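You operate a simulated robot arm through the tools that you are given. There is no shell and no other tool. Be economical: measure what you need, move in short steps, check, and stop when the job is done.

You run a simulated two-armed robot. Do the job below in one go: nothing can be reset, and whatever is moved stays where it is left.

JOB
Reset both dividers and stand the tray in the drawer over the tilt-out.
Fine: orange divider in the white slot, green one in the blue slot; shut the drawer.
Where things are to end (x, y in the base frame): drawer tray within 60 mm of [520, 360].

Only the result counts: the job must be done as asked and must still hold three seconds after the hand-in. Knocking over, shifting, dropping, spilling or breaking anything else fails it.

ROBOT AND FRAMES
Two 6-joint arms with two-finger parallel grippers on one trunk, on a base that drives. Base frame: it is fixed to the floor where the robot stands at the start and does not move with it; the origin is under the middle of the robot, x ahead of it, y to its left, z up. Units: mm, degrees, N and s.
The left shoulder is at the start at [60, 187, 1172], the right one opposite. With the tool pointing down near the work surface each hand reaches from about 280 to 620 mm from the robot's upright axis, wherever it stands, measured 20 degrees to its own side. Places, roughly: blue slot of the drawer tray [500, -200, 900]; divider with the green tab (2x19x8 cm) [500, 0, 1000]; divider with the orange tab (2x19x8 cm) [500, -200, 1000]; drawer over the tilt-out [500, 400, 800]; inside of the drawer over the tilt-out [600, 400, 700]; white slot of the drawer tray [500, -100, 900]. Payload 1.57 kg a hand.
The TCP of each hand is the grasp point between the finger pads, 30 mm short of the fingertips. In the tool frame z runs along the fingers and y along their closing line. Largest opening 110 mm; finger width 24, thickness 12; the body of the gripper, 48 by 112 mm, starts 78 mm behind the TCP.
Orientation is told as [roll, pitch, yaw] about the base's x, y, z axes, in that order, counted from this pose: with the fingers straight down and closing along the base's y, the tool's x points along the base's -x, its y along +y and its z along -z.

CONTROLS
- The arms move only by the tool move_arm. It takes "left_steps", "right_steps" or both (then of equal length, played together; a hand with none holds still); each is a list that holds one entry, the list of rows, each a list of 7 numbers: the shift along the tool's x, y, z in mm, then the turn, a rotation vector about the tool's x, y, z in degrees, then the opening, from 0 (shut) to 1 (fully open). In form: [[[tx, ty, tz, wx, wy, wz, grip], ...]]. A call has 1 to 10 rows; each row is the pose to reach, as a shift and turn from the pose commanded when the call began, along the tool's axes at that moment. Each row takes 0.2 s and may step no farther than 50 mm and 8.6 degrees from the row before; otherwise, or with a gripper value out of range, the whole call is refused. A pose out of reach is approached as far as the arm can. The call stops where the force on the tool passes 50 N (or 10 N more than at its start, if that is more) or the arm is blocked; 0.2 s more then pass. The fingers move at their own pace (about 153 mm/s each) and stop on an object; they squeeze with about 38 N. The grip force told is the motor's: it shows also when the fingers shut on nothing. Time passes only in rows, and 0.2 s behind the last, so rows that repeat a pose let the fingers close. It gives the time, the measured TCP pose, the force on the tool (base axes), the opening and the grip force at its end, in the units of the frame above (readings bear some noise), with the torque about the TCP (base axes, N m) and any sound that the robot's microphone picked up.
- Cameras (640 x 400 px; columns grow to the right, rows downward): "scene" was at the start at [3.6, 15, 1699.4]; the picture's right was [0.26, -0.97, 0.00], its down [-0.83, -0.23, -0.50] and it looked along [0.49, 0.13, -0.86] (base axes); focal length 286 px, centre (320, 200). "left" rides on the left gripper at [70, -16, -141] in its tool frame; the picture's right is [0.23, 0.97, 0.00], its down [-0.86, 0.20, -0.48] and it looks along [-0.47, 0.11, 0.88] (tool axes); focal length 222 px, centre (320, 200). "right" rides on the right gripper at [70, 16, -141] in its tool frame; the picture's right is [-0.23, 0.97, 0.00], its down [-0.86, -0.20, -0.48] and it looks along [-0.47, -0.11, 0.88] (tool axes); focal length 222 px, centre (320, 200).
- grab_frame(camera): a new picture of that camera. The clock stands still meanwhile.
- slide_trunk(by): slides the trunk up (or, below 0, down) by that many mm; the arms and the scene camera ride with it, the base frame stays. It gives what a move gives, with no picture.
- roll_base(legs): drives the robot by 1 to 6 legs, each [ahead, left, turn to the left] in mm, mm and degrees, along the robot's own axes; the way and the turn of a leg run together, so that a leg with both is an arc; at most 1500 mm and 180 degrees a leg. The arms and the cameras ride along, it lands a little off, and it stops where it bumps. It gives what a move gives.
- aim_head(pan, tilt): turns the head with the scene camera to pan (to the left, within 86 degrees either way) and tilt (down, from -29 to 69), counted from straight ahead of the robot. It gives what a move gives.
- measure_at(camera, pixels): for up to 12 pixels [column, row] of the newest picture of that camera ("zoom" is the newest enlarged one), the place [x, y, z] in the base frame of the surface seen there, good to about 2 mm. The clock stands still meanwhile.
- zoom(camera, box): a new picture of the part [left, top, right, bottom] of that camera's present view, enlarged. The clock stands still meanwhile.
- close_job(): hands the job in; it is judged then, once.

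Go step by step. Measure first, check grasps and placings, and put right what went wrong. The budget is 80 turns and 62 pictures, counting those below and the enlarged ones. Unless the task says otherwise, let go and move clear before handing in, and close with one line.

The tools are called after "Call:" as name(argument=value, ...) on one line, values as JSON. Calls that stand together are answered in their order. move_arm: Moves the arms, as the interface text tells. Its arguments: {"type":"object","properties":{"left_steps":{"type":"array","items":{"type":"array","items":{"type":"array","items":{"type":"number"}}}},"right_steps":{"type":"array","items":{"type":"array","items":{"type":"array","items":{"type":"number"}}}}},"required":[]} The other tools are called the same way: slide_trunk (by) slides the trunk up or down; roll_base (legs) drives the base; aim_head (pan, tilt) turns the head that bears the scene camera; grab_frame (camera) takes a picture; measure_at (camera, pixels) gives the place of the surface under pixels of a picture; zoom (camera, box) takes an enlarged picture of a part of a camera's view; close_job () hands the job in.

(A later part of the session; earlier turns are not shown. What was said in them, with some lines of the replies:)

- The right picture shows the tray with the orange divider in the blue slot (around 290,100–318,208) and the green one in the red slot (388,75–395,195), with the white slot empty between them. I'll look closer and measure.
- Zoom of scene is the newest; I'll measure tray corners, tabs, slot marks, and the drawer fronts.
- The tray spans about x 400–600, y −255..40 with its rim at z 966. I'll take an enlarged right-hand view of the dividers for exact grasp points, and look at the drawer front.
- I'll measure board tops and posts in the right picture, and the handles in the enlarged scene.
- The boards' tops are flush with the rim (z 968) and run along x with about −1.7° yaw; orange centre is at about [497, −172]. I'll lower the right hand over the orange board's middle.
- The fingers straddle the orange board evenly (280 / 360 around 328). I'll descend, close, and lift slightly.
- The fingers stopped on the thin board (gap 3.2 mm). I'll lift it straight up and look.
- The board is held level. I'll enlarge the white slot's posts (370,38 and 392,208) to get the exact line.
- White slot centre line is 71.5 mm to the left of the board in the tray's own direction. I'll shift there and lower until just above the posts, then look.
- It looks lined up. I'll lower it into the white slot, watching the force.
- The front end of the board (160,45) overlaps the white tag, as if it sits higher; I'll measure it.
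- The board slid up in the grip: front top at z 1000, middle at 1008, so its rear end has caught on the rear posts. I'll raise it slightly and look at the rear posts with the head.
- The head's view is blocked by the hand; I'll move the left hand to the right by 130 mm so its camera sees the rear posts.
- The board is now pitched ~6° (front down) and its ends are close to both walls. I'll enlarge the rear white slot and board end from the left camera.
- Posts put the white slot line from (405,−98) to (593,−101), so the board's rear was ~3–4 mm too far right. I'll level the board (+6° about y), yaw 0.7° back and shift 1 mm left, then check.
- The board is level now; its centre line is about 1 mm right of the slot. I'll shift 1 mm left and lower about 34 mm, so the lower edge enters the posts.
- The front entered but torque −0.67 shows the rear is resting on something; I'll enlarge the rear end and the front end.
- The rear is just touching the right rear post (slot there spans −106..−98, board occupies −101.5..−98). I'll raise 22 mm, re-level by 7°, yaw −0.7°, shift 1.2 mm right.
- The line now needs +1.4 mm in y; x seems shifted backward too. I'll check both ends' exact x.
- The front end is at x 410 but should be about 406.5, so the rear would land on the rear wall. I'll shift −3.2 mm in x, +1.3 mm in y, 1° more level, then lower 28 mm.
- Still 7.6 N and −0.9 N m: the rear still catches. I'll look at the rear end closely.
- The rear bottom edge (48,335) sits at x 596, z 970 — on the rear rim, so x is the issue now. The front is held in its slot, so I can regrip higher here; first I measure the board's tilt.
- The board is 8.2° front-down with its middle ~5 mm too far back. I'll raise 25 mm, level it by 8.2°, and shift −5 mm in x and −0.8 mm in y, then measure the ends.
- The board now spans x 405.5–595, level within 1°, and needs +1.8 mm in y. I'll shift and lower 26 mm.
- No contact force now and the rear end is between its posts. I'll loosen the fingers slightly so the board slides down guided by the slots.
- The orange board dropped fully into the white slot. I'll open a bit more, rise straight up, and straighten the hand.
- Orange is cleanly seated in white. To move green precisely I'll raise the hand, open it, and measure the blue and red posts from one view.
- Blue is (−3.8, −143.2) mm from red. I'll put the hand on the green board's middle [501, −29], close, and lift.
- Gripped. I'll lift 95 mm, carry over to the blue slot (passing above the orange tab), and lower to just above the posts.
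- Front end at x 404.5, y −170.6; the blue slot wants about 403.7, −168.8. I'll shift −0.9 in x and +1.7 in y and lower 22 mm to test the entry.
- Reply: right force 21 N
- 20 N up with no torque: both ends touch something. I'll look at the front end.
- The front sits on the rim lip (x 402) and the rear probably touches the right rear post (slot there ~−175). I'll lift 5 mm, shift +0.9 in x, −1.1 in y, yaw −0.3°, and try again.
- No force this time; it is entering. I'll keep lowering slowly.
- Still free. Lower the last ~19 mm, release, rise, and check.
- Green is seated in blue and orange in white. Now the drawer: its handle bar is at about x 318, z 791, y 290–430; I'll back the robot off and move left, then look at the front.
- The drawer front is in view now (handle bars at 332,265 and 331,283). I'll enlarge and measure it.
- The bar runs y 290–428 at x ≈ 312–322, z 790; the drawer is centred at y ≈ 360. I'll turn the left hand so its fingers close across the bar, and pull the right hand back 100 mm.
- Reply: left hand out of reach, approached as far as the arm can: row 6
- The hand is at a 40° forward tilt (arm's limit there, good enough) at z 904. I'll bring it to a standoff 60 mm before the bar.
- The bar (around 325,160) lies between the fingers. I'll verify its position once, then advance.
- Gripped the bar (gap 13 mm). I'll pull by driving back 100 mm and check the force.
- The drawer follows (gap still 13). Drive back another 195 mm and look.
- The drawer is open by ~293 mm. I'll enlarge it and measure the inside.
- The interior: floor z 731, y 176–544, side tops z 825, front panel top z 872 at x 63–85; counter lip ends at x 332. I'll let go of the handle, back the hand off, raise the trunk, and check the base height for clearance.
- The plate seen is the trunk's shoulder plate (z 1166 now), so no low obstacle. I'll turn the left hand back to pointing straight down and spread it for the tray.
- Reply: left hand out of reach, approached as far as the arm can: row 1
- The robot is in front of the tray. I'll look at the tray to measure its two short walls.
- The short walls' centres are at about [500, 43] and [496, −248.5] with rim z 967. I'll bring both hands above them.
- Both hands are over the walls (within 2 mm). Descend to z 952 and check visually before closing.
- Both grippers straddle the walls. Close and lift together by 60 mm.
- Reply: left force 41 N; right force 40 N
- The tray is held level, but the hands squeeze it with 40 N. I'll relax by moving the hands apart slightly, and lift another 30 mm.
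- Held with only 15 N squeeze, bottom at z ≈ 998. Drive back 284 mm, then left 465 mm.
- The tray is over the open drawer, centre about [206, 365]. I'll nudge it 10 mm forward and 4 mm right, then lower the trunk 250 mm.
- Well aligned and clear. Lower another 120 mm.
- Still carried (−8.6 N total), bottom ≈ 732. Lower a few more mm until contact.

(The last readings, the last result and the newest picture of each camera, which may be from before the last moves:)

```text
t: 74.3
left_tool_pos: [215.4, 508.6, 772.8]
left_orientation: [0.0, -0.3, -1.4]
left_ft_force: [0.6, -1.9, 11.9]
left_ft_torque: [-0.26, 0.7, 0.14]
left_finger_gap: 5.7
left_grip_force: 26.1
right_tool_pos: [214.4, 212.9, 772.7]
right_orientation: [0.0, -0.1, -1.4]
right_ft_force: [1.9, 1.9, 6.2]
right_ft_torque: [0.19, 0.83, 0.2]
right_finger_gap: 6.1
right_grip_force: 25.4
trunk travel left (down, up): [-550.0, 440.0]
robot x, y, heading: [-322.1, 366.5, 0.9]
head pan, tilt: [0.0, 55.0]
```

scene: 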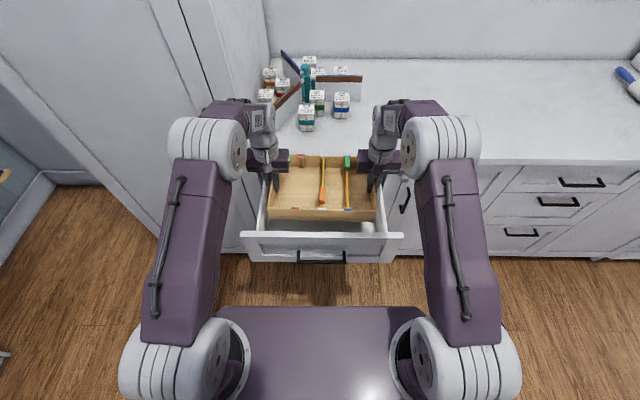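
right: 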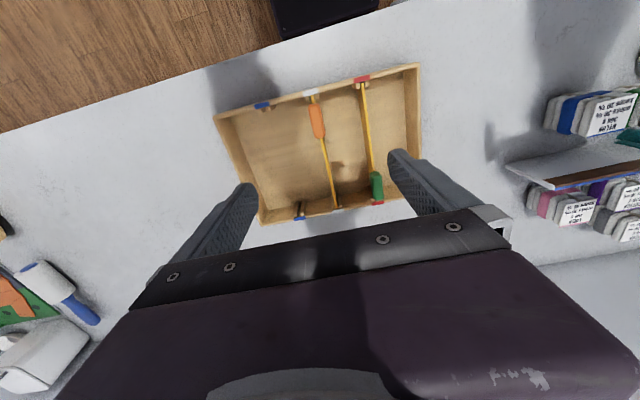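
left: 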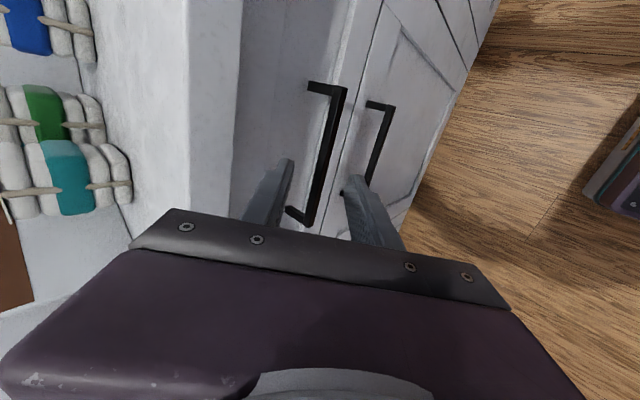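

The tray stands on the drawer floor. Release gently and rise straight up.

Call:
move_arm(left_steps=[[[0, 0, 0, 0, 0, 0, 0.2], [0, 0, 0, 0, 0, 0, 0.22], [0, 0, -20, 0, 0, 0, 0.22], [0, 0, -60, 0, 0, 0, 0.22], [0, 0, -100, 0, 0, 0, 0.22]]], right_steps=[[[0, 0, 0, 0, 0, 0, 0.2], [0, 0, 0, 0, 0, 0, 0.22], [0, 0, -20, 0, 0, 0, 0.22], [0, 0, -60, 0, 0, 0, 0.22], [0, 0, -100, 0, 0, 0, 0.22]]])

Call:
slide_trunk(by=150)

Call:
zoom(camera="scene", box=[220, 120, 420, 290])

```text
t: 75.5
left_tool_pos: [215.6, 507.2, 875.3]
left_orientation: [0.1, -0.1, -1.5]
left_ft_force: [0.5, 0.3, 1.2]
left_ft_torque: [0.05, 0.0, 0.03]
left_finger_gap: 24.3
left_grip_force: 0.0
right_tool_pos: [213.0, 214.2, 873.4]
right_orientation: [-0.1, 0.0, -1.4]
right_ft_force: [-0.5, -0.9, -0.6]
right_ft_torque: [0.02, -0.02, 0.0]
right_finger_gap: 24.2
right_grip_force: 0.0
trunk travel left (down, up): [-550.0, 440.0]
robot x, y, heading: [-318.9, 363.7, 0.6]
head pan, tilt: [0.0, 55.0]
```

```text
t: 77.2
left_tool_pos: [215.6, 508.5, 1023.7]
left_orientation: [0.1, -0.1, -1.4]
left_ft_force: [0.3, -0.5, 0.0]
left_ft_torque: [0.0, 0.02, 0.03]
left_finger_gap: 24.1
left_grip_force: 0.0
right_tool_pos: [213.2, 212.0, 1023.0]
right_orientation: [-0.2, -0.1, -1.4]
right_ft_force: [0.3, -0.4, -0.3]
right_ft_torque: [-0.01, 0.02, 0.02]
right_finger_gap: 24.3
right_grip_force: 0.0
trunk travel left (down, up): [-700.0, 290.0]
robot x, y, heading: [-320.2, 366.5, 0.8]
head pan, tilt: [0.0, 55.0]
```

```text
2.35 times, centred on (320, 205) of scene
```

zoom: 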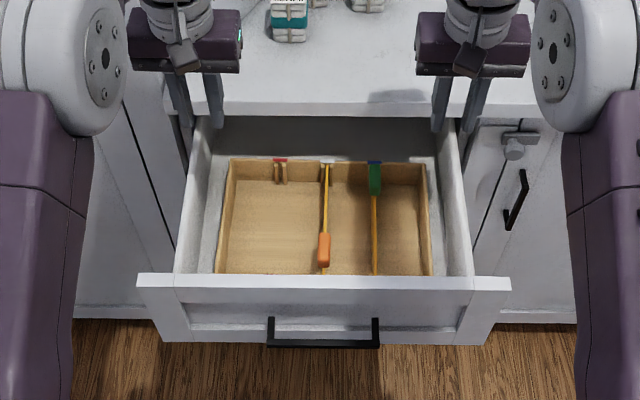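

The tray stands flat with both dividers seated. I'll measure it and the front panel to predict the shut position.

Call:
measure_at(camera="zoom", pixels=[[231, 163], [424, 168], [219, 270], [430, 272], [150, 280], [500, 284], [325, 278], [290, 345], [374, 178], [324, 235]])

```text
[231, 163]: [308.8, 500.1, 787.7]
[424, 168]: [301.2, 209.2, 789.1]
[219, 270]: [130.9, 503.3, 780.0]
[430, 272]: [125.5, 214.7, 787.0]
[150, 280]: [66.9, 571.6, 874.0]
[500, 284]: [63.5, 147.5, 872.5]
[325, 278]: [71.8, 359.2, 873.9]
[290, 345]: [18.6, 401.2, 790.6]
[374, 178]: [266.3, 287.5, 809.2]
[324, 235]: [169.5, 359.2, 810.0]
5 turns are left
```

The tray centre is at about [207, 358], so shutting (288 mm) puts it near [495, 358], within tolerance. I'll back the robot off, put the left hand in front of the handle bar, and then push.

Call:
roll_base(legs=[[-240, 0, 0]])

Call:
move_arm(left_steps=[[[10, -35, 0, 0, 0, 0, 0], [20, -75, 0, 0, 0, 0, 0], [30, -115, 0, 0, 0, 0, 0], [35, -145, 20, 0, 0, 0, 0], [35, -145, 65, 0, 0, 0, 0], [35, -145, 110, 0, 0, 0, 0], [35, -145, 150, 0, 0, 0, 0], [35, -145, 190, 0, 0, 0, 0], [35, -145, 225, 0, 0, 0, 0], [35, -145, 225, 0, 0, 0, 0]]])

Call:
grab_frame(camera="scene")

```text
t: 79.0
left_tool_pos: [-21.8, 502.9, 1022.1]
left_orientation: [0.0, 0.0, -1.7]
left_ft_force: [1.1, 0.4, 0.1]
left_ft_torque: [-0.01, 0.04, 0.04]
left_finger_gap: 23.9
left_grip_force: 0.0
right_tool_pos: [-25.2, 208.7, 1022.1]
right_orientation: [-0.1, 0.0, -1.7]
right_ft_force: [-0.7, 0.6, 0.2]
right_ft_torque: [-0.01, 0.0, 0.0]
right_finger_gap: 24.0
right_grip_force: 0.0
trunk travel left (down, up): [-700.0, 290.0]
robot x, y, heading: [-554.4, 363.6, 0.3]
head pan, tilt: [0.0, 55.0]
```

```text
t: 81.2
left_tool_pos: [-61.6, 359.8, 797.0]
left_orientation: [0.2, 0.1, -1.7]
left_ft_force: [-0.2, 0.0, -0.4]
left_ft_torque: [-0.04, 0.01, 0.02]
left_finger_gap: 0.2
left_grip_force: 21.2
right_tool_pos: [-26.0, 207.7, 1022.3]
right_orientation: [-0.1, -0.1, -1.7]
right_ft_force: [-0.3, 0.4, -0.3]
right_ft_torque: [0.01, 0.0, -0.02]
right_finger_gap: 23.9
right_grip_force: 0.0
trunk travel left (down, up): [-700.0, 290.0]
robot x, y, heading: [-555.8, 362.9, 0.4]
head pan, tilt: [0.0, 55.0]
```

```text
10 pictures are left
4 turns are left
```

scene: 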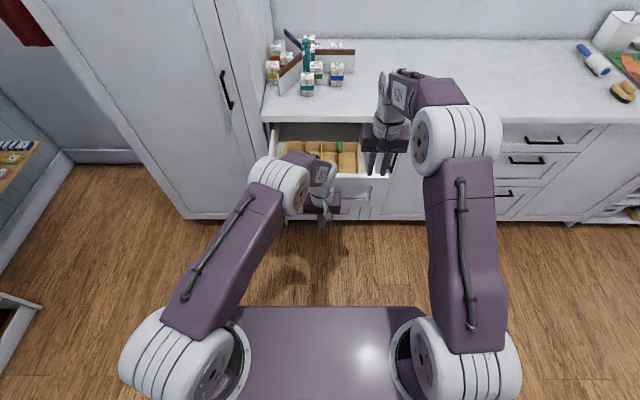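

The closed left fingers are in front of the bar (TCP x −61, z 797, y 360). Drive forward to push the drawer shut.

Call:
roll_base(legs=[[335, 0, 0], [27, 0, 0]])

Call:
grab_frame(camera="scene")

Call:
measure_at(camera="scene", pixels=[[285, 205], [270, 205], [350, 205], [365, 205], [300, 215], [275, 190], [355, 190], [290, 230], [260, 200], [375, 200]])

```text
t: 83.8
left_tool_pos: [281.0, 360.2, 799.0]
left_orientation: [0.4, 1.1, -1.6]
left_ft_force: [-18.4, -1.9, 6.7]
left_ft_torque: [0.21, -2.31, 0.17]
left_finger_gap: 0.1
left_grip_force: 21.0
right_tool_pos: [322.0, 209.8, 1022.7]
right_orientation: [-0.1, -0.2, -1.8]
right_ft_force: [-0.5, -1.0, 0.2]
right_ft_torque: [0.0, 0.01, 0.01]
right_finger_gap: 24.4
right_grip_force: 0.0
trunk travel left (down, up): [-700.0, 290.0]
robot x, y, heading: [-204.9, 364.1, 0.4]
head pan, tilt: [0.0, 55.0]
stopped in leg 2: the force on the tool passed its limit (the readings are from after the stop); the commanded pose is now the measured one
```

```text
9 pictures are left
```

scene: 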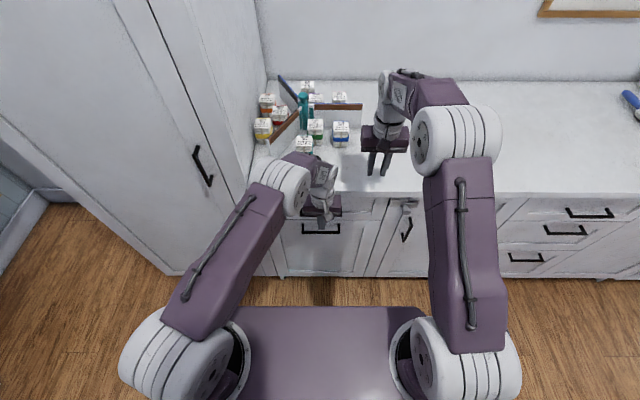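

```text
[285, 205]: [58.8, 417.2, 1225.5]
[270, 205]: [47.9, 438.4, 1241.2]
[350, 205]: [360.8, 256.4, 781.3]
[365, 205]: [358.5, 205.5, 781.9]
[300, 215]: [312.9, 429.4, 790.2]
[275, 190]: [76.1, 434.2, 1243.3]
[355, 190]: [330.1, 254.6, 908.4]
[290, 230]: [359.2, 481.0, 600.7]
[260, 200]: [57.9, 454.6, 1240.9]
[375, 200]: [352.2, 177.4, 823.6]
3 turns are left
```

The bar is back at x 312.9 and the panel at 352/360, the same as when shut originally. I'll back clear and check from a distance.

Call:
roll_base(legs=[[-250, 0, 0]])

Call:
zoom(camera="scene", box=[220, 60, 460, 240])

Call:
measure_at(camera="zoom", pixels=[[330, 245], [340, 250], [350, 240], [360, 245], [320, 245], [380, 240], [370, 250], [400, 240], [300, 250], [310, 240], [280, 240], [360, 270]])

```text
t: 85.7
left_tool_pos: [37.8, 357.9, 796.6]
left_orientation: [0.4, 1.1, -1.7]
left_ft_force: [0.6, -0.1, 0.6]
left_ft_torque: [0.0, 0.05, 0.02]
left_finger_gap: 0.2
left_grip_force: 21.8
right_tool_pos: [80.0, 207.4, 1022.2]
right_orientation: [-0.2, -0.1, -2.1]
right_ft_force: [0.2, -0.7, -0.6]
right_ft_torque: [-0.03, 0.01, 0.0]
right_finger_gap: 24.2
right_grip_force: 0.1
trunk travel left (down, up): [-700.0, 290.0]
robot x, y, heading: [-452.6, 365.7, 0.2]
head pan, tilt: [0.0, 55.0]
```

```text
2.22 times, centred on (340, 150) of scene
```

zoom: 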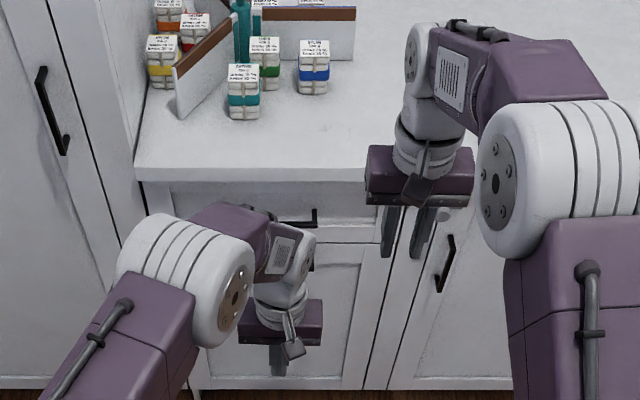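

```text
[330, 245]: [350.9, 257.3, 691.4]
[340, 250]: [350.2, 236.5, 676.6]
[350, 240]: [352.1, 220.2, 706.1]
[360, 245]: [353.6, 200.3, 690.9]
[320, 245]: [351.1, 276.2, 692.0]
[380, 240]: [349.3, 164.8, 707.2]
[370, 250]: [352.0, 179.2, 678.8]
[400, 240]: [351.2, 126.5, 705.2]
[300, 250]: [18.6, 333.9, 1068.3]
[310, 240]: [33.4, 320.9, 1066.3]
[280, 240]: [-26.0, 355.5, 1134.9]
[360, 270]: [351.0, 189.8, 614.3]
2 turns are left
```

The enlarged view shows the drawer front flush with the tilt-out below it (bar at about 300,220), the boxes on the counter in place, and both hands clear. I'm handing in now.

Call:
close_job()

```text
The job is handed in.
```

I've handed the job in: the orange divider is in the white slot, the green one is in the blue slot, and the tray is inside the shut drawer over the tilt-out. By calculation its centre is at about [495, 358], about 25 mm from the target; I measured it with the drawer open, not after shutting.
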